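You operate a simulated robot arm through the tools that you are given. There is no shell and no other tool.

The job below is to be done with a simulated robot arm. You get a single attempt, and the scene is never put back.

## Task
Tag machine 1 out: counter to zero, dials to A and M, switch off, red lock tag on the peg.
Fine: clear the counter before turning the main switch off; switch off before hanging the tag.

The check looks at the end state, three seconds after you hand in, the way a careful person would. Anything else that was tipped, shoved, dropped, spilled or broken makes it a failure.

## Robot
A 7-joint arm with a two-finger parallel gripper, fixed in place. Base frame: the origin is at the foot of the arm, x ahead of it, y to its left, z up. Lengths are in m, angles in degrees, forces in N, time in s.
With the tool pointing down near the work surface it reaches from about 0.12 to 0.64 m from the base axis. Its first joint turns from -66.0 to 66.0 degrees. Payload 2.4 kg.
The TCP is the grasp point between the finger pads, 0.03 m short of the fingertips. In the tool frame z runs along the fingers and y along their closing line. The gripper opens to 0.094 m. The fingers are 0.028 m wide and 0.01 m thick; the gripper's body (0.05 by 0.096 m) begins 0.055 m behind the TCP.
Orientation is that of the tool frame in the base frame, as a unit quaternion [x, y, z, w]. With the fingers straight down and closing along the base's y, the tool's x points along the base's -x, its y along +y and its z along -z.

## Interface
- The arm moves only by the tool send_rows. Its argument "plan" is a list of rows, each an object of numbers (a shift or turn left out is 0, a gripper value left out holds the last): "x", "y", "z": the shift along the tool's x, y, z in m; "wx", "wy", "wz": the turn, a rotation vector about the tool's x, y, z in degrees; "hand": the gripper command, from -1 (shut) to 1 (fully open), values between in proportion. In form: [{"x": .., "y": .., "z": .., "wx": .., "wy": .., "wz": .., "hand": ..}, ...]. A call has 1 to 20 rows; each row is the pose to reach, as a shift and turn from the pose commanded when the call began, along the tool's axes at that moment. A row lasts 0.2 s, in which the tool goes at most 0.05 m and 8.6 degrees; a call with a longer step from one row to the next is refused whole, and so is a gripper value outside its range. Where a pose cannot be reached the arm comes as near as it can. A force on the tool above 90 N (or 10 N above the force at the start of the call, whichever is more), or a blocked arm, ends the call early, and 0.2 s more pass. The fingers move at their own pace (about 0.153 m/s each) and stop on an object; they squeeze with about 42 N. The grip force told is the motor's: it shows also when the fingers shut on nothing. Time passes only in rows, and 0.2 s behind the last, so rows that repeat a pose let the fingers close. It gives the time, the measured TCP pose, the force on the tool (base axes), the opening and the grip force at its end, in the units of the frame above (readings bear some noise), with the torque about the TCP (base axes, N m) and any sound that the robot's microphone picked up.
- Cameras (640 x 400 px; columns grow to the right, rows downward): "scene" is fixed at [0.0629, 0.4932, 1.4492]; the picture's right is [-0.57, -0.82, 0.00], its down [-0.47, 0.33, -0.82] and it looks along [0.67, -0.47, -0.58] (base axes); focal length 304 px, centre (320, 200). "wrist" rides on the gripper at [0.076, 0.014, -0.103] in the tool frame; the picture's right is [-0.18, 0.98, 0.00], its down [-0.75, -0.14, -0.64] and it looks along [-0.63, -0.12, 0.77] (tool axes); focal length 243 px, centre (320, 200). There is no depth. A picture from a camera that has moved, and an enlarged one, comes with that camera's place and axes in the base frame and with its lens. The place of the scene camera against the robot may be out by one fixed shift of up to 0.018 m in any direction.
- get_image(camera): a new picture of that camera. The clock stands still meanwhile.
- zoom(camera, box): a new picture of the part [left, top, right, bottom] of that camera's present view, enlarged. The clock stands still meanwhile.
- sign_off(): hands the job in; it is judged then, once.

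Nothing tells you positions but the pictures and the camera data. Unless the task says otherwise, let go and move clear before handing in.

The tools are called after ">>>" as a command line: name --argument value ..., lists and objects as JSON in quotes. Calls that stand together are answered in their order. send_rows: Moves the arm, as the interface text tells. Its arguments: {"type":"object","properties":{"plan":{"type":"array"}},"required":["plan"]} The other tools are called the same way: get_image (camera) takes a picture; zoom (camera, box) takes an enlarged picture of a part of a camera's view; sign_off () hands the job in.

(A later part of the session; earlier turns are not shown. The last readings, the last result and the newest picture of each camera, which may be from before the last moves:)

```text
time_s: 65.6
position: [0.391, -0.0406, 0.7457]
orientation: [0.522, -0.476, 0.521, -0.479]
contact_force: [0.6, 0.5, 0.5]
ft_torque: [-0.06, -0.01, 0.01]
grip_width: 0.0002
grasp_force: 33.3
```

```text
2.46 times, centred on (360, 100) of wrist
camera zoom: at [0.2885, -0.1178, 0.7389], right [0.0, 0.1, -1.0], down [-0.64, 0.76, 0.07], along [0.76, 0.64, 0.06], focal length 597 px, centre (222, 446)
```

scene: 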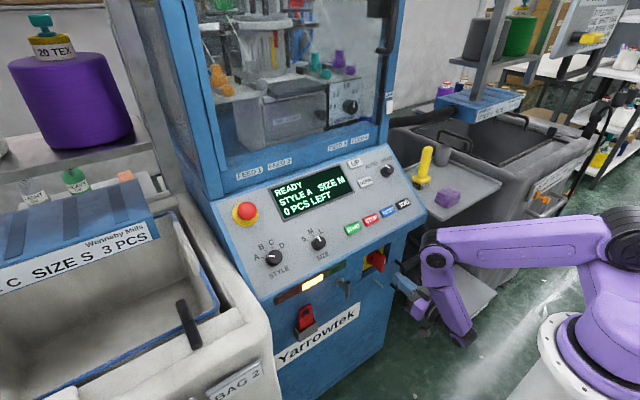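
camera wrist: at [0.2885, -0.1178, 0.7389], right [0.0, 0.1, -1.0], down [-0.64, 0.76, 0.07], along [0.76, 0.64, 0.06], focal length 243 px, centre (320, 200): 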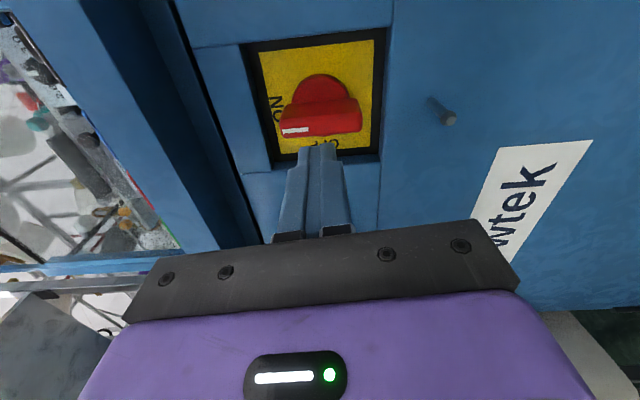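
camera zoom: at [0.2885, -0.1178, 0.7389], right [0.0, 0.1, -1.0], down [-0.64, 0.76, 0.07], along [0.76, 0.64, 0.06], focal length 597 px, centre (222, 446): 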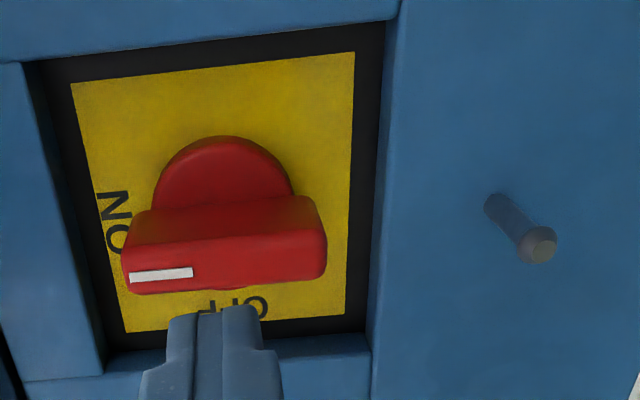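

The blade sits at y −0.0395, z 0.745, outer face x≈0.471. The peg is a horizontal pin at y −0.040, z 0.65 reaching out to x≈0.466. I'll roll back to 0 and open the fingers partway.

>>> send_rows --plan '[{"wz": 8, "hand": 0.15}, {"wz": 16}, {"wz": 24}, {"wz": 32}, {"wz": 40}, {"wz": 48}, {"wz": 56}, {"wz": 64}, {"wz": 72}, {"wz": 80}, {"wz": 88}, {"wz": 95}, {"wz": 95}]'

>>> get_image --camera "wrist"

```text
time_s: 68.4
position: [0.3908, -0.0407, 0.7454]
orientation: [-0.001, 0.707, 0.002, 0.707]
contact_force: [0.4, 0.7, 0.7]
ft_torque: [-0.01, 0.0, -0.01]
grip_width: 0.0542
grasp_force: 0.1
```

```text
taken
camera wrist: at [0.2877, -0.0262, 0.6699], right [0.0, 0.98, 0.19], down [-0.64, -0.14, 0.75], along [0.77, -0.12, 0.63], focal length 243 px, centre (320, 200)
```

wrist: 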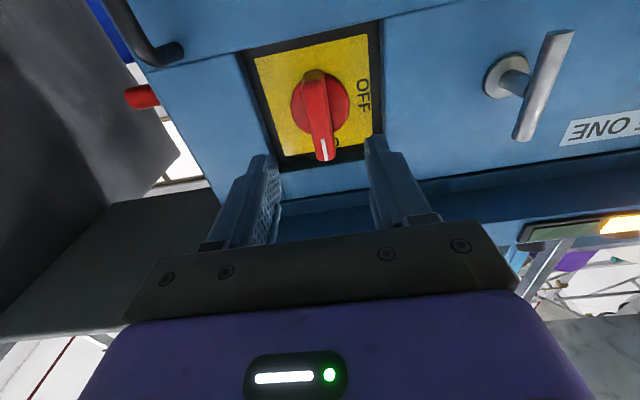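

The blade lies between the fingers. I'll advance to straddle it.

>>> send_rows --plan '[{"z": 0.03}, {"z": 0.055}, {"z": 0.073}, {"z": 0.073}]'

>>> get_image --camera "wrist"

>>> zoom --camera "scene" --box '[340, 230, 440, 310]'

```text
time_s: 69.4
position: [0.4626, -0.0403, 0.7438]
orientation: [-0.002, 0.706, 0.001, 0.708]
contact_force: [-0.3, 0.3, -0.1]
ft_torque: [0.02, -0.03, 0.0]
grip_width: 0.0542
grasp_force: 0.0
```

```text
taken
camera wrist: at [0.361, -0.026, 0.669], right [0.0, 0.98, 0.18], down [-0.64, -0.14, 0.75], along [0.77, -0.11, 0.63], focal length 243 px, centre (320, 200)
```

wrist: 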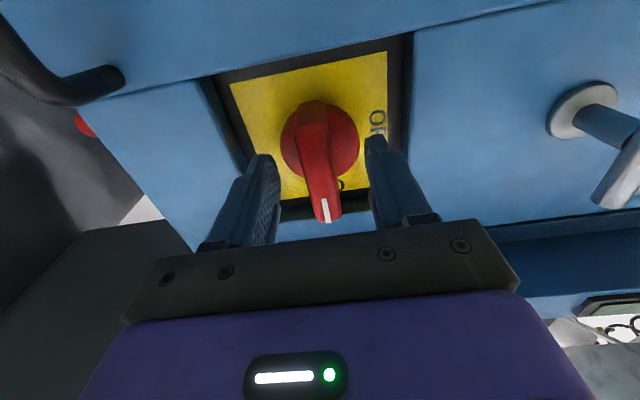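

```text
5.00 times, centred on (390, 270) of scene
camera zoom: at [0.0629, 0.4932, 1.4492], right [-0.57, -0.82, 0.0], down [-0.47, 0.33, -0.82], along [0.67, -0.47, -0.58], focal length 1519 px, centre (-30, -150)
```

zoom: 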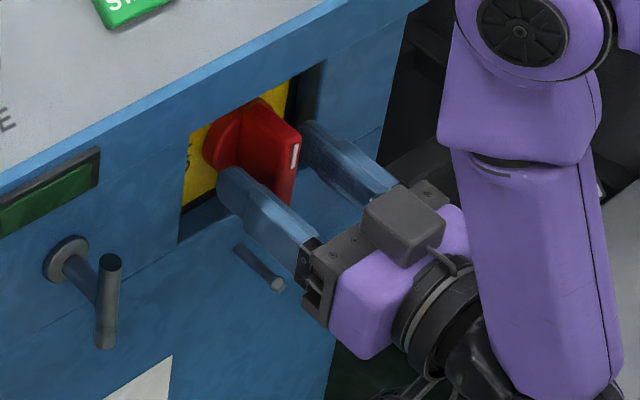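

Well placed, with the blade between the pads. The display still shows STYLE A, SIZE M, 0 PCS LEFT, so it's time to grip the blade.

>>> send_rows --plan '[{"hand": -0.4}, {"hand": -1}, {"hand": -1}, {"hand": -1}]'

>>> zoom --camera "scene" --box '[220, 140, 440, 310]'

```text
time_s: 70.4
position: [0.4626, -0.0399, 0.7452]
orientation: [-0.001, 0.707, 0.001, 0.708]
contact_force: [-2.8, 3.4, -0.7]
ft_torque: [0.0, -0.11, -0.79]
grip_width: 0.0168
grasp_force: 45.2
```

```text
2.35 times, centred on (330, 225) of scene
camera zoom: at [0.0628, 0.4932, 1.4492], right [-0.57, -0.82, 0.0], down [-0.47, 0.33, -0.82], along [0.67, -0.47, -0.58], focal length 715 px, centre (296, 141)
```

zoom: 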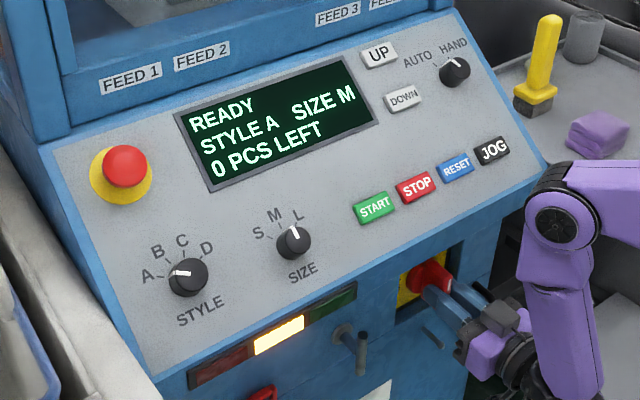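

The blade is gripped, width 0.0168 m with low side force. I'll start turning toward OFF in a small step and check.

>>> send_rows --plan '[{"wz": -4}, {"wz": -8}, {"wz": -12}, {"wz": -15}]'

>>> get_image --camera "wrist"

```text
time_s: 71.4
position: [0.4625, -0.0397, 0.7446]
orientation: [-0.093, 0.702, -0.092, 0.7]
contact_force: [0.9, 4.6, -15.8]
ft_torque: [0.03, -1.07, -0.51]
grip_width: 0.0168
grasp_force: 44.2
```

```text
taken
camera wrist: at [0.3604, -0.0465, 0.6683], right [0.0, 1.0, -0.08], down [-0.64, 0.06, 0.77], along [0.77, 0.05, 0.64], focal length 243 px, centre (320, 200)
```

wrist: 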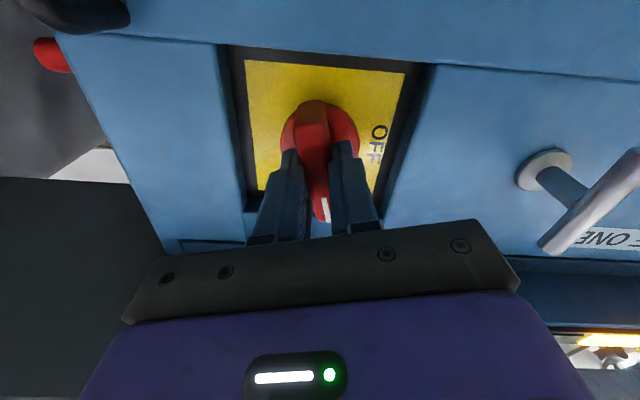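

It turns smoothly with about 16 N vertical load. I'll nudge 1 mm down to relieve that and continue.

>>> send_rows --plan '[{"x": 0.001, "wz": -4}, {"x": 0.001, "wz": -8}, {"x": 0.001, "wz": -12}, {"x": 0.001, "wz": -16}, {"x": 0.001, "wz": -20}]'

>>> send_rows --plan '[{"wz": -4}, {"wz": -8}, {"wz": -12}, {"wz": -16}, {"wz": -20}]'

>>> get_image --camera "wrist"

>>> zoom --camera "scene" --box '[220, 140, 440, 310]'

```text
time_s: 72.6
position: [0.4633, -0.0398, 0.7447]
orientation: [-0.214, 0.673, -0.213, 0.675]
contact_force: [-15.5, 3.8, -1.9]
ft_torque: [0.02, -0.9, 0.18]
grip_width: 0.0172
grasp_force: 45.0
```

```text
time_s: 73.8
position: [0.4628, -0.0402, 0.7443]
orientation: [-0.33, 0.626, -0.325, 0.627]
contact_force: [-18.1, 6.9, -5.4]
ft_torque: [0.04, -0.18, -0.59]
grip_width: 0.017
grasp_force: 45.3
```

```text
taken
camera wrist: at [0.3608, -0.095, 0.6904], right [0.0, 0.71, -0.7], down [-0.64, 0.53, 0.55], along [0.77, 0.45, 0.46], focal length 243 px, centre (320, 200)
```

wrist: 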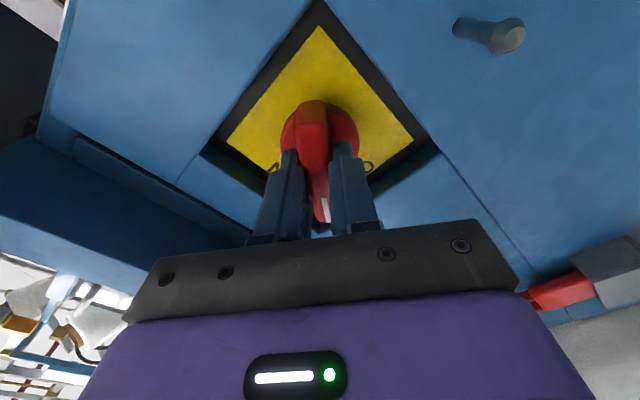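

```text
2.35 times, centred on (330, 225) of scene
camera zoom: at [0.0626, 0.4933, 1.4491], right [-0.57, -0.82, 0.0], down [-0.47, 0.33, -0.82], along [0.67, -0.47, -0.57], focal length 715 px, centre (296, 141)
```

zoom: 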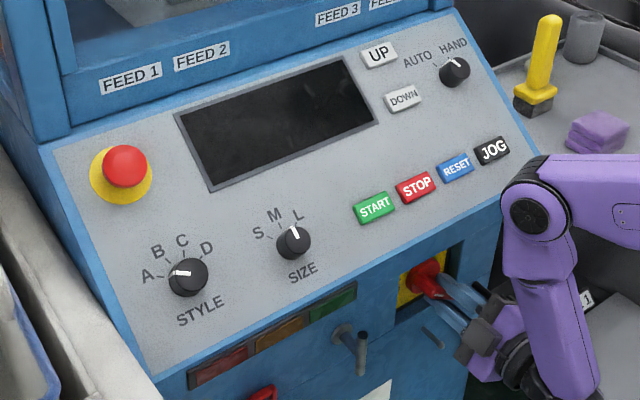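

The display and lights went dark at 55°, so the power is cutting. I'll continue to the full OFF mark at 90°.

>>> send_rows --plan '[{"wz": -4}, {"wz": -8}, {"wz": -12}, {"wz": -16}, {"wz": -20}]'

>>> send_rows --plan '[{"wz": -4}, {"wz": -8}, {"wz": -12}, {"wz": -15}, {"wz": -15}]'

>>> get_image --camera "wrist"

```text
time_s: 75.0
position: [0.463, -0.0405, 0.7453]
orientation: [-0.431, 0.56, -0.43, 0.562]
contact_force: [-17.4, -2.5, -5.1]
ft_torque: [-0.06, -0.23, 1.1]
grip_width: 0.0169
grasp_force: 44.9
```

```text
time_s: 76.2
position: [0.4637, -0.0402, 0.7456]
orientation: [-0.501, 0.498, -0.5, 0.501]
contact_force: [-21.7, 2.0, 1.6]
ft_torque: [0.1, 0.13, -1.51]
grip_width: 0.0169
grasp_force: 45.3
```

```text
taken
camera wrist: at [0.3609, -0.1168, 0.7315], right [0.0, 0.18, -0.98], down [-0.64, 0.75, 0.14], along [0.76, 0.63, 0.12], focal length 243 px, centre (320, 200)
```

wrist: 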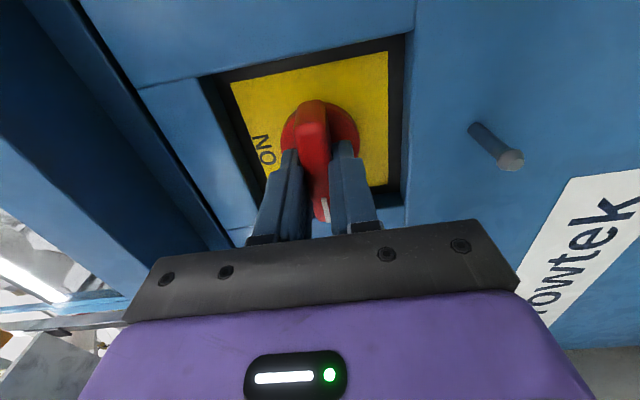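

The blade is at 90°, pointing OFF. I'll release, retract straight back, and verify.

>>> send_rows --plan '[{"hand": -0.3}, {"hand": 0.15}, {"hand": 0.15}, {"z": -0.03}, {"z": -0.06}, {"z": -0.075}, {"z": -0.075}]'

>>> zoom --camera "wrist" --box '[200, 20, 460, 180]'

>>> get_image --camera "scene"

>>> zoom --camera "scene" --box '[340, 230, 440, 310]'

```text
time_s: 77.8
position: [0.3879, -0.0417, 0.7446]
orientation: [0.501, -0.5, 0.5, -0.5]
contact_force: [-0.1, 0.3, 0.8]
ft_torque: [0.02, 0.01, 0.01]
grip_width: 0.0541
grasp_force: 0.0
```

```text
2.46 times, centred on (330, 100) of wrist
camera zoom: at [0.2859, -0.1175, 0.7308], right [0.0, 0.18, -0.98], down [-0.64, 0.75, 0.14], along [0.76, 0.63, 0.12], focal length 597 px, centre (295, 446)
```

zoom: 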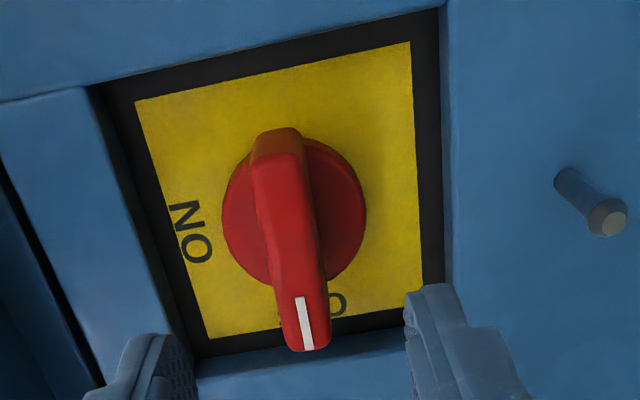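

```text
taken
```

scene: 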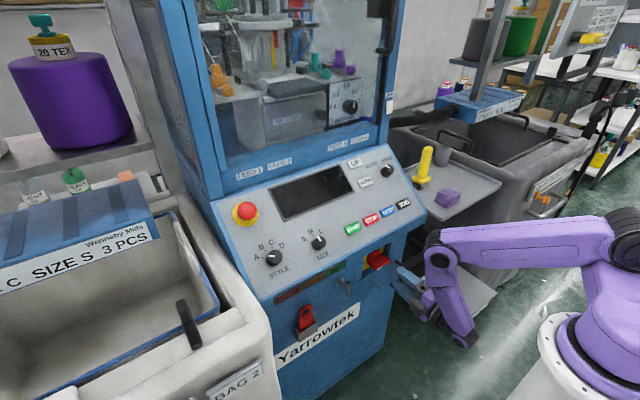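

```text
5.00 times, centred on (390, 270) of scene
camera zoom: at [0.0629, 0.4932, 1.4492], right [-0.57, -0.82, 0.0], down [-0.47, 0.33, -0.82], along [0.67, -0.47, -0.58], focal length 1519 px, centre (-30, -150)
```

zoom: 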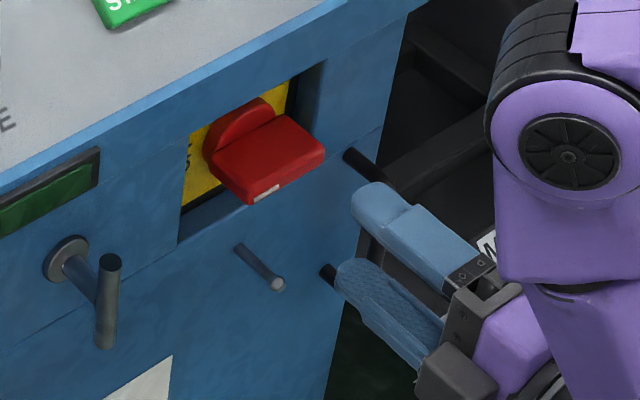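

The switch is OFF, with the pointer left and the display and lights dark. Next is the tag: I'll roll level again and slide left in front of the tag holder.

>>> send_rows --plan '[{"wz": 8}, {"wz": 16}, {"wz": 24}, {"wz": 32}, {"wz": 40}, {"wz": 48}, {"wz": 56}, {"wz": 64}, {"wz": 72}, {"wz": 80}, {"wz": 85}, {"wz": 90}, {"wz": 90}]'

>>> send_rows --plan '[{"y": 0.04}, {"y": 0.08}, {"y": 0.12}, {"y": 0.16}, {"y": 0.2}, {"y": 0.24}, {"y": 0.27}, {"y": 0.27}]'

>>> get_image --camera "wrist"

>>> get_image --camera "scene"

```text
time_s: 80.6
position: [0.39, -0.0411, 0.7458]
orientation: [0.0, 0.706, 0.002, 0.708]
contact_force: [-0.3, 0.4, 0.8]
ft_torque: [-0.02, 0.01, -0.01]
grip_width: 0.0542
grasp_force: 0.1
```

```text
time_s: 82.4
position: [0.3884, 0.2293, 0.744]
orientation: [-0.001, 0.707, 0.001, 0.707]
contact_force: [0.7, 0.3, 0.8]
ft_torque: [-0.05, 0.01, 0.0]
grip_width: 0.0541
grasp_force: 0.1
```

```text
taken
camera wrist: at [0.2855, 0.2437, 0.6683], right [0.0, 0.98, 0.18], down [-0.64, -0.14, 0.75], along [0.77, -0.12, 0.63], focal length 243 px, centre (320, 200)
```

wrist: 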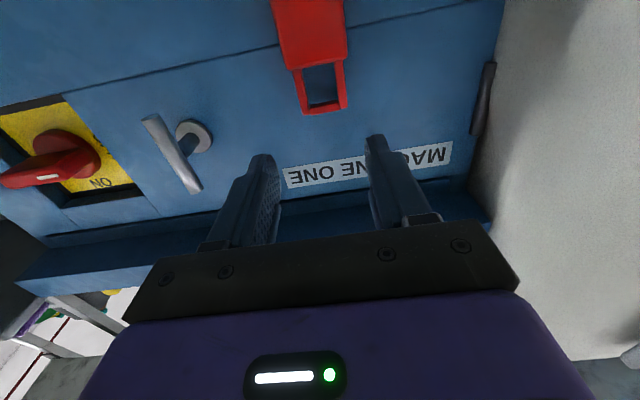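

```text
taken
```

scene: 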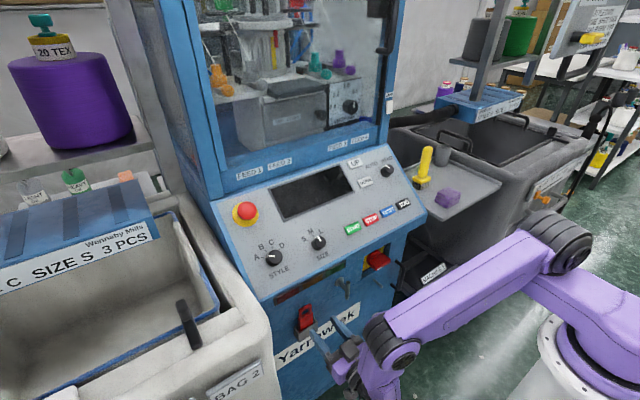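

The tag is just ahead and slightly below. I'll lower a little to bring it into full view and measure it.

>>> send_rows --plan '[{"x": 0.025, "y": 0.003}, {"x": 0.05, "y": 0.006}, {"x": 0.05, "y": 0.006}]'

>>> get_image --camera "wrist"

>>> zoom --camera "wrist" --box '[210, 20, 430, 170]'

>>> zoom --camera "scene" --box '[270, 280, 390, 370]'

```text
time_s: 83.2
position: [0.3872, 0.2352, 0.6944]
orientation: [-0.002, 0.707, 0.002, 0.707]
contact_force: [0.1, 0.7, 0.5]
ft_torque: [0.02, 0.01, -0.02]
grip_width: 0.0539
grasp_force: 0.0
```

```text
taken
camera wrist: at [0.2853, 0.2492, 0.6184], right [0.0, 0.98, 0.18], down [-0.64, -0.14, 0.75], along [0.77, -0.12, 0.63], focal length 243 px, centre (320, 200)
```

wrist: 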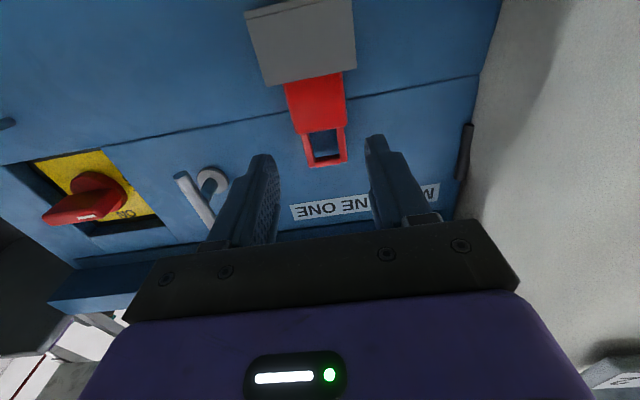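

```text
2.67 times, centred on (320, 95) of wrist
camera zoom: at [0.2853, 0.2492, 0.6184], right [0.0, 0.98, 0.18], down [-0.64, -0.14, 0.75], along [0.77, -0.12, 0.63], focal length 647 px, centre (320, 480)
```

zoom: 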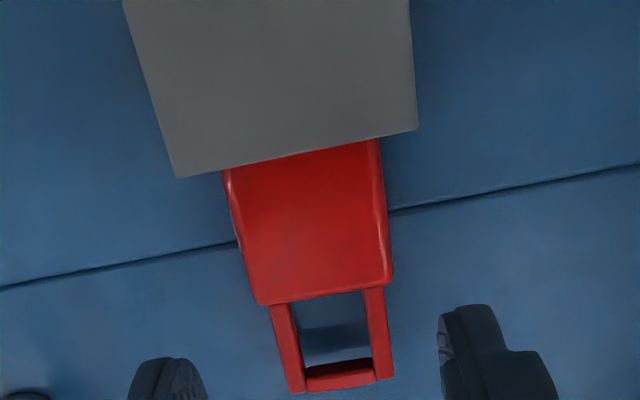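

```text
4.44 times, centred on (330, 325) of scene
camera zoom: at [0.0629, 0.4932, 1.4492], right [-0.57, -0.82, 0.0], down [-0.47, 0.33, -0.82], along [0.67, -0.47, -0.58], focal length 1350 px, centre (276, -356)
```

zoom: 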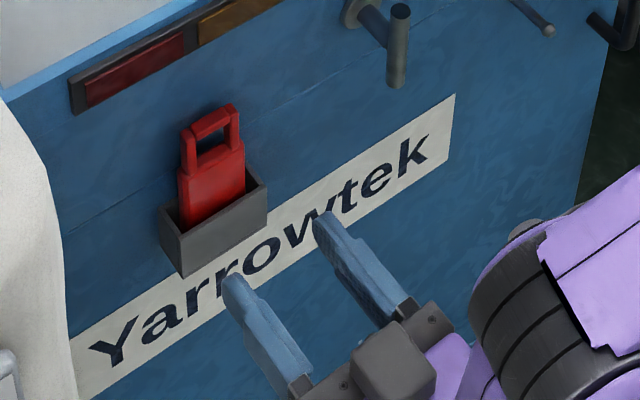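

The tag body is centred at y 0.236, 0.045 m wide with its top at z 0.704. The loop reaches z 0.740, the tag plane is at x≈0.485 and the holder rim is at z≈0.656. Before taking it, I'll rehearse empty-handed whether the arm can reach the low peg position.

>>> send_rows --plan '[{"y": -0.045}, {"y": -0.09}, {"y": -0.135}, {"y": -0.18}, {"y": -0.225}, {"y": -0.276}, {"y": -0.276}]'

>>> send_rows --plan '[{"y": -0.045}, {"y": -0.09}, {"y": -0.135}, {"y": -0.18}, {"y": -0.225}, {"y": -0.27}, {"y": -0.275}, {"y": -0.275}]'

```text
refused: row 6 steps farther than a row can; nothing moved
```

```text
time_s: 85.0
position: [0.3898, 0.0213, 0.695]
orientation: [-0.001, 0.707, 0.001, 0.707]
contact_force: [-0.6, -0.5, 0.1]
ft_torque: [-0.03, 0.0, 0.0]
grip_width: 0.054
grasp_force: 0.1
out of reach, approached as far as the arm can: row 5, 6, 7, 8
```

The low right corner isn't reachable with the tool fully level, since the upper arm runs out of travel. A tool pitched about 25° below level should reach the peg. I'll go back to the tag and take it at that pitch, so the tag hangs vertical at the peg.

>>> send_rows --plan '[{"y": 0.045}, {"y": 0.09}, {"y": 0.135}, {"y": 0.18}, {"y": 0.215}, {"y": 0.215, "x": -0.01, "wy": 6, "hand": 0.5}, {"y": 0.215, "x": -0.021, "wy": 12}, {"y": 0.215, "x": -0.021, "wy": 18}, {"y": 0.215, "x": -0.021, "wy": 25}, {"y": 0.215, "x": -0.021, "wy": 25}]'

>>> get_image --camera "wrist"

>>> zoom --camera "wrist" --box '[200, 40, 440, 220]'

```text
time_s: 87.2
position: [0.3881, 0.2378, 0.7152]
orientation: [-0.002, 0.844, 0.001, 0.537]
contact_force: [-0.5, 0.0, -0.2]
ft_torque: [-0.04, 0.02, 0.02]
grip_width: 0.0706
grasp_force: 0.0
```

```text
taken
camera wrist: at [0.2634, 0.2508, 0.6898], right [0.07, 0.98, 0.17], down [-0.26, -0.14, 0.95], along [0.96, -0.11, 0.25], focal length 243 px, centre (320, 200)
```

wrist: 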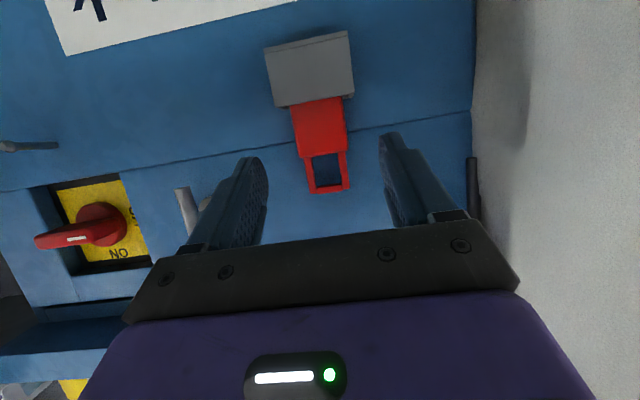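

```text
2.22 times, centred on (320, 130) of wrist
camera zoom: at [0.2634, 0.2508, 0.6898], right [0.07, 0.98, 0.17], down [-0.26, -0.14, 0.95], along [0.96, -0.11, 0.25], focal length 539 px, centre (320, 356)
```

zoom: 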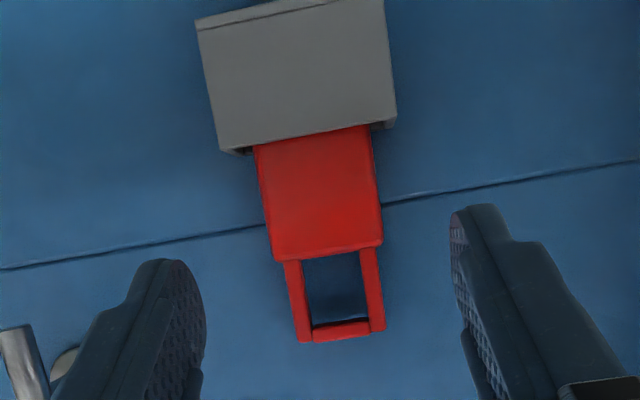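

The tag measures consistently: body top at z 0.704, centre y 0.2345, front face x 0.4855. The holder front is at x 0.474 and its rim at z 0.660. I'll advance along the tool axis to straddle the body just above the rim.

>>> send_rows --plan '[{"x": -0.0179, "y": -0.003, "hand": 0.5}, {"x": -0.0179, "y": -0.003, "z": 0.03}, {"x": -0.0179, "y": -0.003, "z": 0.05}, {"x": -0.0179, "y": -0.003, "z": 0.062}, {"x": -0.0179, "y": -0.003, "z": 0.062}]'

>>> get_image --camera "wrist"

>>> zoom --camera "scene" --box '[270, 270, 390, 370]'

```text
time_s: 88.4
position: [0.4526, 0.2344, 0.7053]
orientation: [-0.003, 0.843, 0.001, 0.538]
contact_force: [-0.2, -0.2, -0.2]
ft_torque: [0.02, -0.01, -0.01]
grip_width: 0.0705
grasp_force: 0.1
```

```text
taken
camera wrist: at [0.3276, 0.248, 0.6797], right [0.07, 0.98, 0.17], down [-0.26, -0.14, 0.95], along [0.96, -0.11, 0.25], focal length 243 px, centre (320, 200)
```

wrist: 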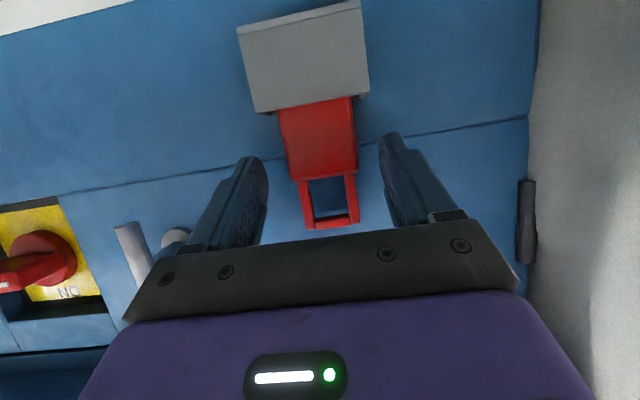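

```text
4.00 times, centred on (330, 320) of scene
camera zoom: at [0.0629, 0.4932, 1.4492], right [-0.57, -0.82, 0.0], down [-0.47, 0.33, -0.82], along [0.67, -0.47, -0.58], focal length 1215 px, centre (280, -280)
```

zoom: 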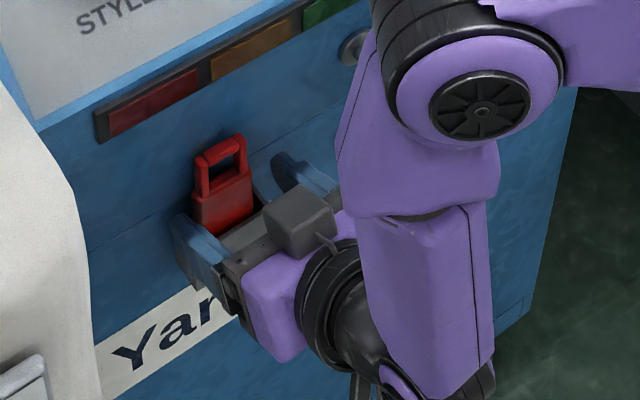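

>>> send_rows --plan '[{"z": 0.006}, {"z": 0.011}, {"z": 0.015}, {"z": 0.015}]'

>>> zoom --camera "wrist" --box '[200, 60, 440, 240]'

>>> zoom --camera "scene" --box '[285, 290, 345, 340]'

```text
time_s: 89.4
position: [0.4662, 0.2325, 0.6993]
orientation: [-0.002, 0.843, 0.001, 0.538]
contact_force: [1.0, 0.2, 0.8]
ft_torque: [0.02, -0.01, -0.02]
grip_width: 0.0706
grasp_force: 0.0
```

```text
2.22 times, centred on (320, 150) of wrist
camera zoom: at [0.3406, 0.2475, 0.674], right [0.07, 0.98, 0.17], down [-0.26, -0.14, 0.95], along [0.96, -0.11, 0.25], focal length 539 px, centre (320, 311)
```

zoom: 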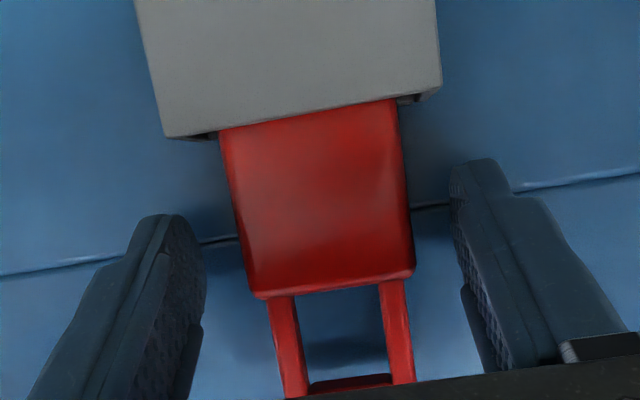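

```text
8.00 times, centred on (315, 315) of scene
camera zoom: at [0.0629, 0.4932, 1.4492], right [-0.57, -0.82, 0.0], down [-0.47, 0.33, -0.82], along [0.67, -0.47, -0.58], focal length 2431 px, centre (360, -720)
```

zoom: 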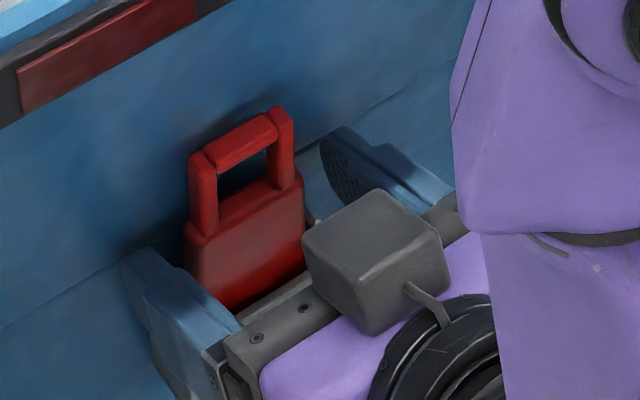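

The fingers straddle the tag body. I'll centre by 1.5 mm and close.

>>> send_rows --plan '[{"y": 0.0015, "hand": 0.2}, {"y": 0.0015, "hand": -0.1}, {"y": 0.0015, "hand": -1}, {"y": 0.0015, "hand": -1}, {"y": 0.0015, "hand": -1}]'

>>> zoom --camera "wrist" --box '[200, 60, 440, 240]'

>>> zoom --camera "scene" --box '[285, 290, 345, 340]'

```text
time_s: 90.6
position: [0.4663, 0.2342, 0.6986]
orientation: [-0.002, 0.843, 0.001, 0.538]
contact_force: [1.1, -0.4, -0.7]
ft_torque: [-0.01, 0.03, 0.03]
grip_width: 0.0445
grasp_force: 41.8
```

```text
2.22 times, centred on (320, 150) of wrist
camera zoom: at [0.3405, 0.249, 0.6741], right [0.07, 0.98, 0.17], down [-0.26, -0.14, 0.95], along [0.96, -0.11, 0.25], focal length 539 px, centre (320, 311)
```

zoom: 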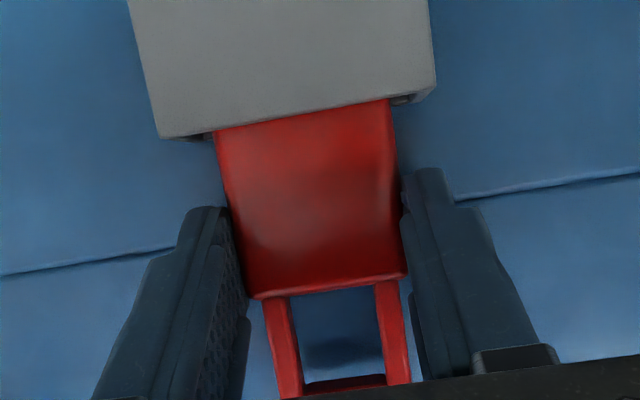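

```text
8.00 times, centred on (315, 315) of scene
camera zoom: at [0.0629, 0.4932, 1.4492], right [-0.57, -0.82, 0.0], down [-0.47, 0.33, -0.82], along [0.67, -0.47, -0.58], focal length 2431 px, centre (360, -720)
```

zoom: 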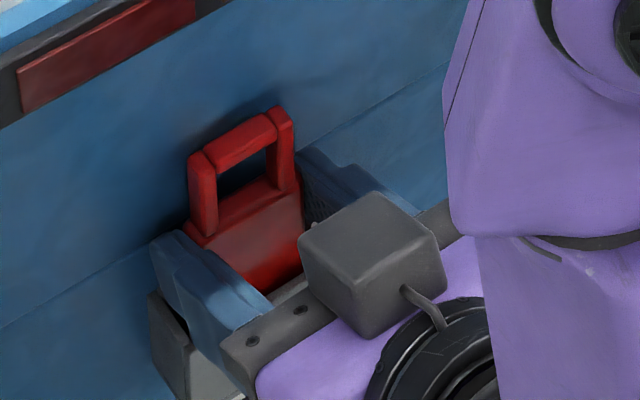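

The tag is held (0.0445 m). Now I lift straight up out of the holder.

>>> send_rows --plan '[{"x": -0.0136, "z": -0.0064}, {"x": -0.0272, "z": -0.0127}, {"x": -0.0408, "z": -0.0191}, {"x": -0.0544, "z": -0.0254}, {"x": -0.0544, "z": -0.0254}]'

>>> get_image --camera "wrist"

>>> zoom --camera "scene" --box '[270, 260, 390, 360]'

```text
time_s: 91.8
position: [0.4646, 0.2334, 0.7598]
orientation: [-0.001, 0.844, 0.0, 0.537]
contact_force: [0.0, -0.1, 0.1]
ft_torque: [0.0, -0.03, 0.04]
grip_width: 0.0446
grasp_force: 42.1
```

```text
taken
camera wrist: at [0.34, 0.2485, 0.7348], right [0.07, 0.98, 0.17], down [-0.26, -0.14, 0.95], along [0.96, -0.11, 0.25], focal length 243 px, centre (320, 200)
```

wrist: 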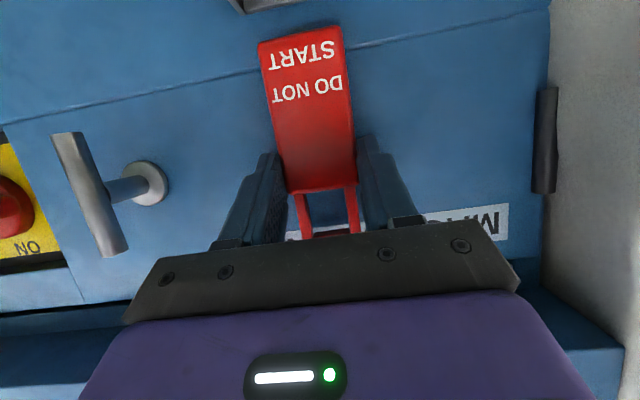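

```text
4.00 times, centred on (330, 310) of scene
camera zoom: at [0.0629, 0.4932, 1.4492], right [-0.57, -0.82, 0.0], down [-0.47, 0.33, -0.82], along [0.67, -0.47, -0.58], focal length 1215 px, centre (280, -240)
```

zoom: 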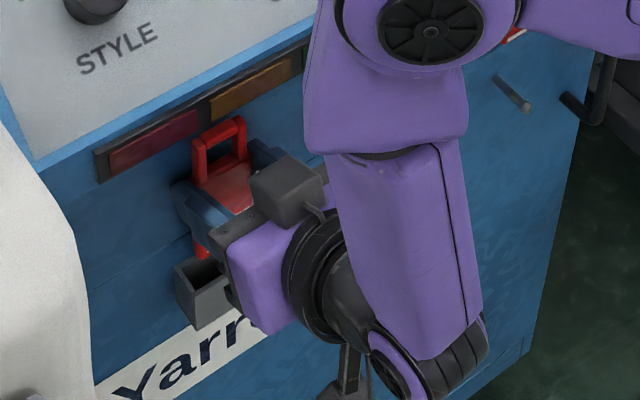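

The tag is clear of the holder (it reads "DO NOT START"), its bottom edge about 2 cm above the rim. I'll pull back from the face, then carry it right past the T-handle and switch.

>>> send_rows --plan '[{"x": 0.0106, "z": -0.0227}, {"x": 0.0212, "z": -0.0453}, {"x": 0.0318, "z": -0.068}, {"x": 0.0318, "z": -0.068}]'

>>> send_rows --plan '[{"y": -0.045}, {"y": -0.09}, {"y": -0.135}, {"y": -0.135}]'

>>> get_image --camera "wrist"

```text
time_s: 92.8
position: [0.3909, 0.2352, 0.7592]
orientation: [-0.003, 0.843, 0.002, 0.538]
contact_force: [0.2, 0.3, -1.2]
ft_torque: [0.02, 0.01, 0.0]
grip_width: 0.0446
grasp_force: 42.0
```

```text
time_s: 93.8
position: [0.3914, 0.099, 0.7591]
orientation: [-0.002, 0.843, 0.001, 0.538]
contact_force: [0.0, -0.2, -0.5]
ft_torque: [0.02, 0.0, -0.02]
grip_width: 0.0447
grasp_force: 42.0
```

```text
taken
camera wrist: at [0.2669, 0.1128, 0.7344], right [0.07, 0.98, 0.17], down [-0.26, -0.14, 0.95], along [0.96, -0.11, 0.25], focal length 243 px, centre (320, 200)
```

wrist: 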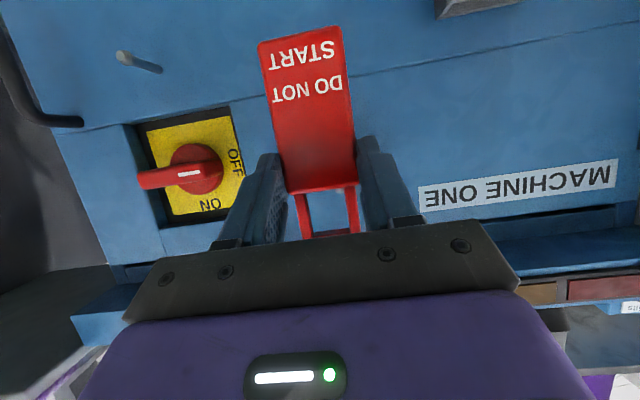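

>>> send_rows --plan '[{"y": -0.045}, {"y": -0.09}, {"y": -0.12}, {"y": -0.14}, {"y": -0.14}]'

>>> get_image --camera "wrist"

>>> get_image --camera "scene"

```text
time_s: 95.0
position: [0.3918, -0.0411, 0.7582]
orientation: [-0.002, 0.843, 0.002, 0.538]
contact_force: [0.2, -0.1, 0.1]
ft_torque: [0.01, 0.02, 0.04]
grip_width: 0.0441
grasp_force: 42.1
```

```text
taken
camera wrist: at [0.2656, -0.0276, 0.7344], right [0.07, 0.98, 0.17], down [-0.26, -0.14, 0.95], along [0.96, -0.11, 0.25], focal length 243 px, centre (320, 200)
```

wrist: 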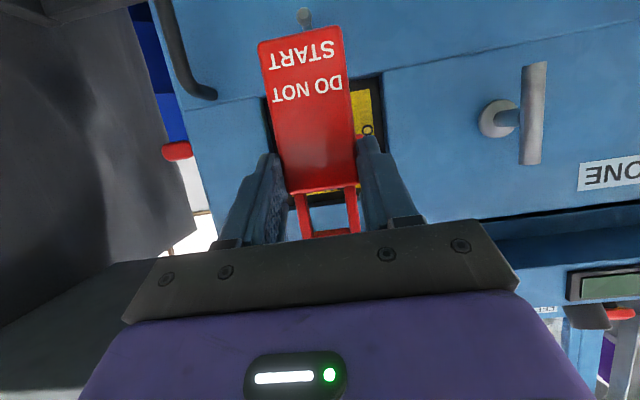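

```text
taken
```

scene: 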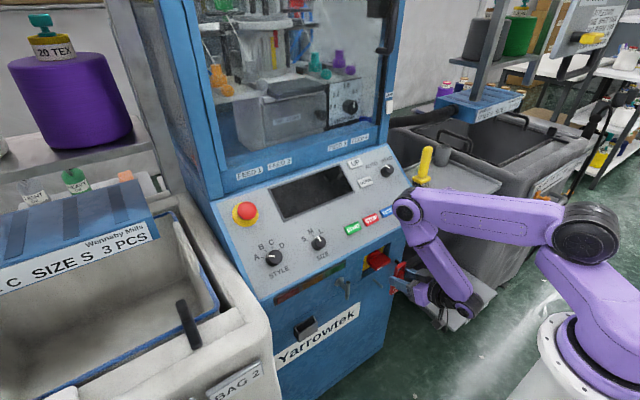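

The tag is now above and in front of the peg, whose tip I confirm at (0.466, −0.041, 0.649). I'll lower so the loop opening is level with it, still well in front.

>>> send_rows --plan '[{"x": 0.0273, "z": 0.0178}, {"x": 0.0547, "z": 0.0355}, {"x": 0.082, "z": 0.0533}, {"x": 0.1093, "z": 0.071}, {"x": 0.1093, "z": 0.071}]'

>>> get_image --camera "wrist"

>>> zoom --camera "scene" --box '[340, 230, 440, 310]'

```text
time_s: 96.2
position: [0.4091, -0.0391, 0.6303]
orientation: [-0.001, 0.843, 0.0, 0.538]
contact_force: [0.2, -1.0, -0.7]
ft_torque: [-0.01, 0.01, 0.01]
grip_width: 0.0445
grasp_force: 42.2
```

```text
taken
camera wrist: at [0.284, -0.0257, 0.6052], right [0.07, 0.98, 0.17], down [-0.26, -0.14, 0.95], along [0.96, -0.11, 0.25], focal length 243 px, centre (320, 200)
```

wrist: 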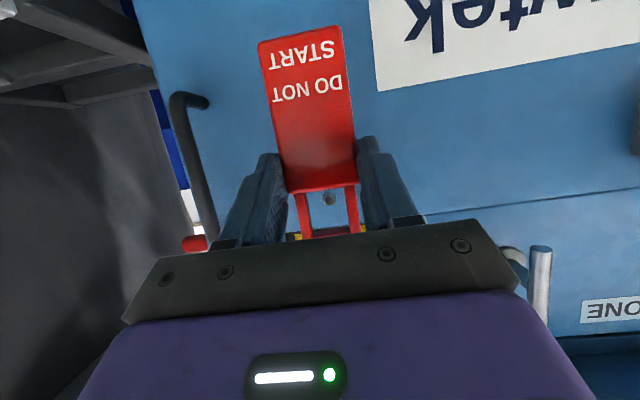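

```text
5.00 times, centred on (390, 270) of scene
camera zoom: at [0.0629, 0.4932, 1.4492], right [-0.57, -0.82, 0.0], down [-0.47, 0.33, -0.82], along [0.67, -0.47, -0.58], focal length 1519 px, centre (-30, -150)
```

zoom: 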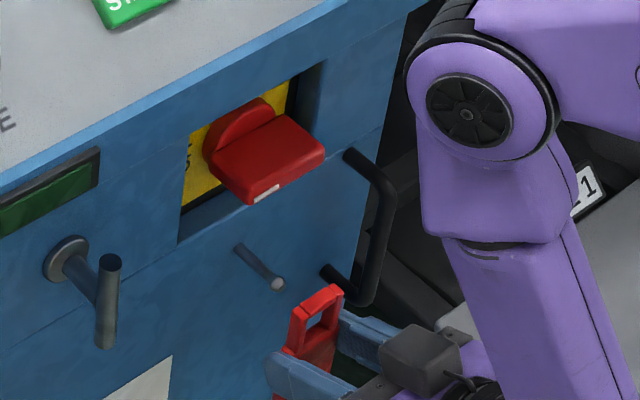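

The peg tip shows through the loop opening. I'll zoom to confirm the alignment before pushing on.

>>> zoom --camera "wrist" --box '[260, 150, 400, 250]'

```text
4.00 times, centred on (330, 200) of wrist
camera zoom: at [0.284, -0.0257, 0.6052], right [0.07, 0.98, 0.17], down [-0.26, -0.14, 0.95], along [0.96, -0.11, 0.25], focal length 970 px, centre (280, 200)
```

zoom: 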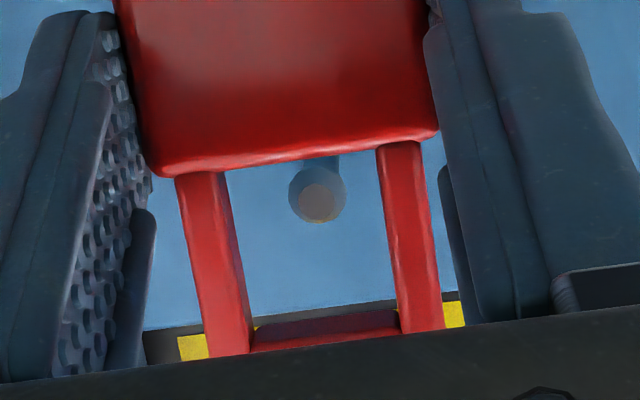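

The loop opening is centred on the peg to within about 1 mm. I'll slide the tag straight onto it.

>>> send_rows --plan '[{"x": -0.0085, "z": 0.0181}, {"x": -0.0148, "z": 0.0317}, {"x": -0.0174, "z": 0.0371}, {"x": -0.0174, "z": 0.0371}]'

>>> zoom --camera "wrist" --box '[240, 130, 420, 260]'

>>> zoom --camera "scene" --box '[340, 240, 440, 320]'

```text
time_s: 97.2
position: [0.4518, -0.0401, 0.6305]
orientation: [-0.001, 0.843, 0.0, 0.538]
contact_force: [0.9, 0.0, 0.0]
ft_torque: [0.03, 0.03, -0.02]
grip_width: 0.0445
grasp_force: 42.0
```

```text
3.08 times, centred on (330, 195) of wrist
camera zoom: at [0.325, -0.0263, 0.6051], right [0.07, 0.98, 0.17], down [-0.26, -0.14, 0.95], along [0.96, -0.11, 0.25], focal length 746 px, centre (289, 215)
```

zoom: 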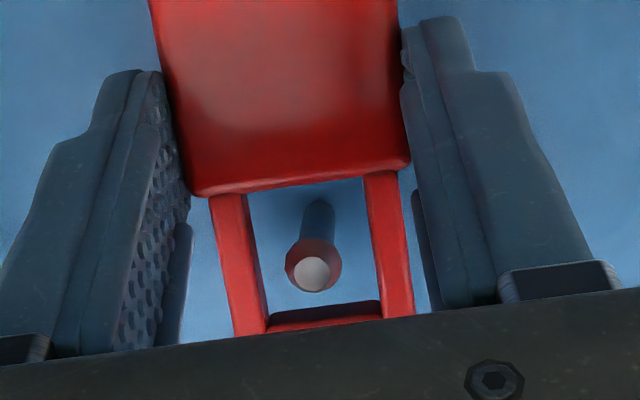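

```text
5.00 times, centred on (390, 280) of scene
camera zoom: at [0.0629, 0.4932, 1.4492], right [-0.57, -0.82, 0.0], down [-0.47, 0.33, -0.82], along [0.67, -0.47, -0.58], focal length 1519 px, centre (-30, -200)
```

zoom: 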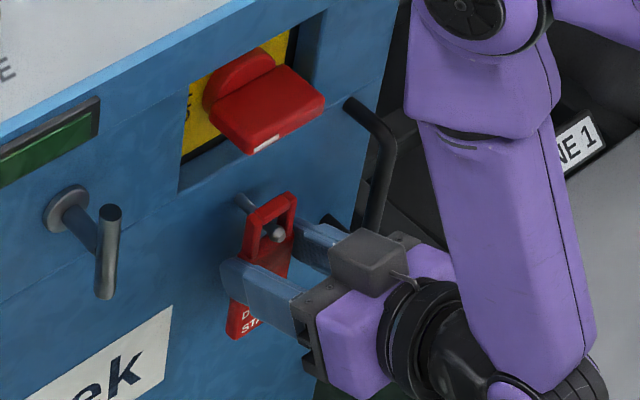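

The peg is entering the loop with no contact force. I'll push the last 15 mm.

>>> send_rows --plan '[{"x": -0.0021, "z": 0.0045}, {"x": -0.0042, "z": 0.009}, {"x": -0.0064, "z": 0.0136}, {"x": -0.0064, "z": 0.0136}]'

>>> zoom --camera "wrist" --box '[240, 130, 420, 260]'

>>> zoom --camera "scene" --box '[350, 250, 420, 310]'

```text
time_s: 98.2
position: [0.4668, -0.041, 0.6301]
orientation: [-0.002, 0.843, 0.001, 0.538]
contact_force: [0.9, 0.8, -0.1]
ft_torque: [-0.05, 0.04, -0.03]
grip_width: 0.0445
grasp_force: 41.5
```

```text
3.08 times, centred on (330, 195) of wrist
camera zoom: at [0.3409, -0.0263, 0.6057], right [0.07, 0.98, 0.17], down [-0.26, -0.14, 0.95], along [0.96, -0.11, 0.25], focal length 746 px, centre (289, 215)
```

zoom: 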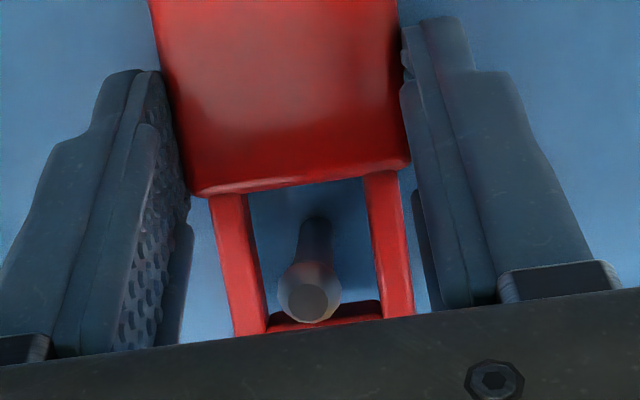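

```text
6.67 times, centred on (385, 280) of scene
camera zoom: at [0.0629, 0.4932, 1.4492], right [-0.57, -0.82, 0.0], down [-0.47, 0.33, -0.82], along [0.67, -0.47, -0.58], focal length 2026 px, centre (-113, -333)
```

zoom: 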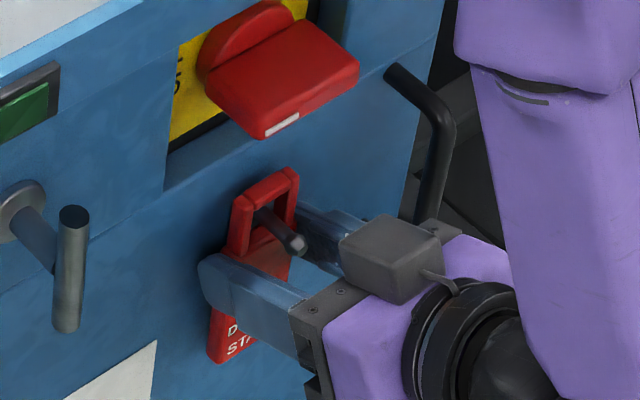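

The loop is over the peg, past its bulb. I'll lower gently until the top bar rests on the peg.

>>> send_rows --plan '[{"x": 0.0036, "z": 0.0017}, {"x": 0.0072, "z": 0.0034}, {"x": 0.009, "z": 0.0042}]'

>>> zoom --camera "scene" --box '[350, 250, 420, 310]'

```text
time_s: 99.0
position: [0.4669, -0.0395, 0.6219]
orientation: [-0.002, 0.842, 0.001, 0.539]
contact_force: [-4.9, -0.5, 9.0]
ft_torque: [-0.04, -0.21, -0.07]
grip_width: 0.0447
grasp_force: 42.0
```

```text
6.67 times, centred on (385, 280) of scene
camera zoom: at [0.0627, 0.4932, 1.4492], right [-0.57, -0.82, 0.0], down [-0.47, 0.33, -0.82], along [0.67, -0.47, -0.58], focal length 2026 px, centre (-113, -333)
```

zoom: 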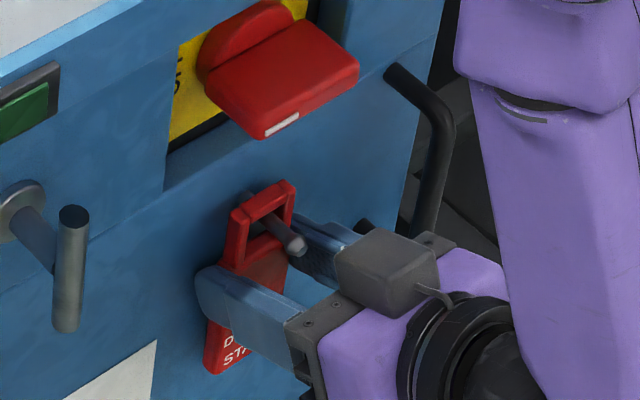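

The bar is touching the peg, with about 9 N up. I'll ease off 1 mm and open the fingers gently.

>>> send_rows --plan '[{"x": -0.0009, "z": -0.0004}, {"x": -0.0009, "z": -0.0004, "hand": 0.0}, {"x": -0.0009, "z": -0.0004, "hand": 0.15}, {"x": -0.0009, "z": -0.0004, "hand": 0.3}, {"x": -0.0009, "z": -0.0004, "hand": 0.5}, {"x": -0.0009, "z": -0.0004, "hand": 0.5}]'

>>> zoom --camera "scene" --box '[350, 250, 420, 310]'

>>> get_image --camera "wrist"

```text
time_s: 100.4
position: [0.4649, -0.0386, 0.6221]
orientation: [-0.002, 0.843, 0.0, 0.538]
contact_force: [0.3, -0.4, 0.2]
ft_torque: [0.03, 0.01, -0.01]
grip_width: 0.0707
grasp_force: 0.0
```

```text
6.67 times, centred on (385, 280) of scene
camera zoom: at [0.0629, 0.4932, 1.4492], right [-0.57, -0.82, 0.0], down [-0.47, 0.33, -0.82], along [0.67, -0.47, -0.58], focal length 2026 px, centre (-113, -333)
```

zoom: 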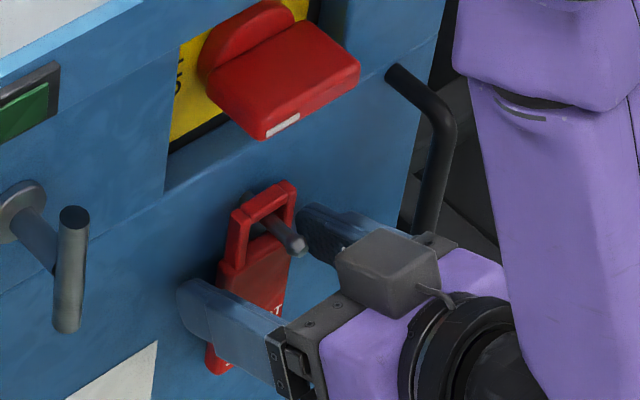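

```text
taken
camera wrist: at [0.3407, -0.0257, 0.5965], right [0.07, 0.98, 0.17], down [-0.26, -0.14, 0.95], along [0.96, -0.11, 0.25], focal length 243 px, centre (320, 200)
```

wrist: 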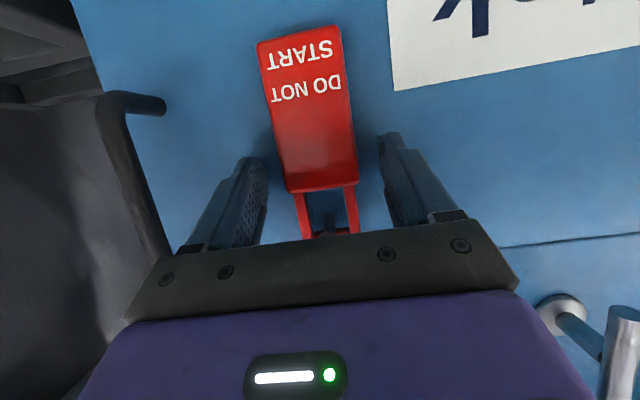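

The tag hangs freely on the peg. I'll withdraw along the tool axis so the fingers clear it on both sides.

>>> send_rows --plan '[{"z": -0.02, "hand": 0.5}, {"z": -0.045}, {"z": -0.075}, {"z": -0.075}]'

>>> get_image --camera "wrist"

>>> zoom --camera "scene" --box '[350, 250, 420, 310]'

```text
time_s: 101.4
position: [0.3966, -0.0389, 0.653]
orientation: [-0.001, 0.843, 0.001, 0.538]
contact_force: [-0.5, 0.2, 0.4]
ft_torque: [-0.01, 0.01, 0.02]
grip_width: 0.0706
grasp_force: 0.0
```

```text
taken
camera wrist: at [0.2719, -0.0245, 0.6275], right [0.07, 0.98, 0.17], down [-0.26, -0.14, 0.95], along [0.96, -0.11, 0.25], focal length 243 px, centre (320, 200)
```

wrist: 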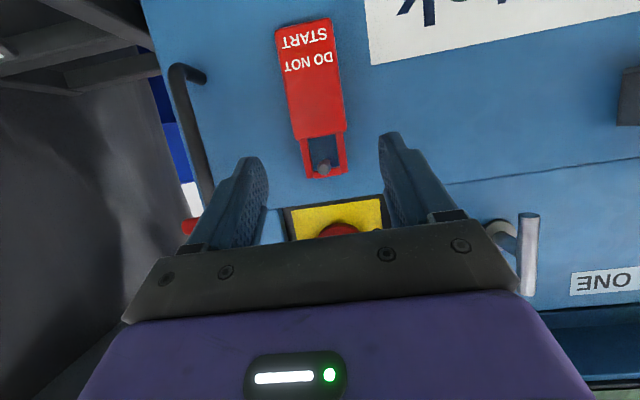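

```text
6.67 times, centred on (385, 280) of scene
camera zoom: at [0.0629, 0.4932, 1.4492], right [-0.57, -0.82, 0.0], down [-0.47, 0.33, -0.82], along [0.67, -0.47, -0.58], focal length 2026 px, centre (-113, -333)
```

zoom: 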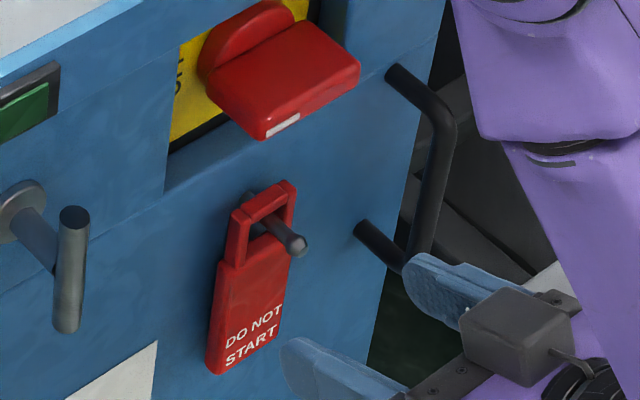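

The tag hangs squarely on the peg and the switch is OFF. Now I retrace the known-good path to move the arm clear.

>>> send_rows --plan '[{"x": -0.0302, "z": -0.0141}, {"x": -0.0604, "z": -0.0283}, {"x": -0.0906, "z": -0.0424}, {"x": -0.0906, "y": 0.045, "z": -0.0424}, {"x": -0.0906, "y": 0.09, "z": -0.0424}, {"x": -0.0906, "y": 0.135, "z": -0.0424}, {"x": -0.0906, "y": 0.19, "z": -0.0424}]'

>>> send_rows --plan '[{"x": -0.0302, "z": -0.0141}, {"x": -0.0604, "z": -0.0283}, {"x": -0.0906, "z": -0.0424}, {"x": -0.0906, "y": 0.045, "z": -0.0424}, {"x": -0.0906, "y": 0.09, "z": -0.0424}, {"x": -0.0906, "y": 0.135, "z": -0.0424}, {"x": -0.0906, "y": 0.18, "z": -0.0424}, {"x": -0.0906, "y": 0.19, "z": -0.0424}, {"x": -0.0906, "y": 0.19, "z": -0.0424}]'

```text
refused: row 7 steps farther than a row can; nothing moved
```

```text
time_s: 103.4
position: [0.395, 0.1511, 0.7527]
orientation: [-0.001, 0.843, 0.001, 0.538]
contact_force: [0.7, -0.3, -0.4]
ft_torque: [0.0, 0.02, 0.0]
grip_width: 0.0705
grasp_force: 0.0
```

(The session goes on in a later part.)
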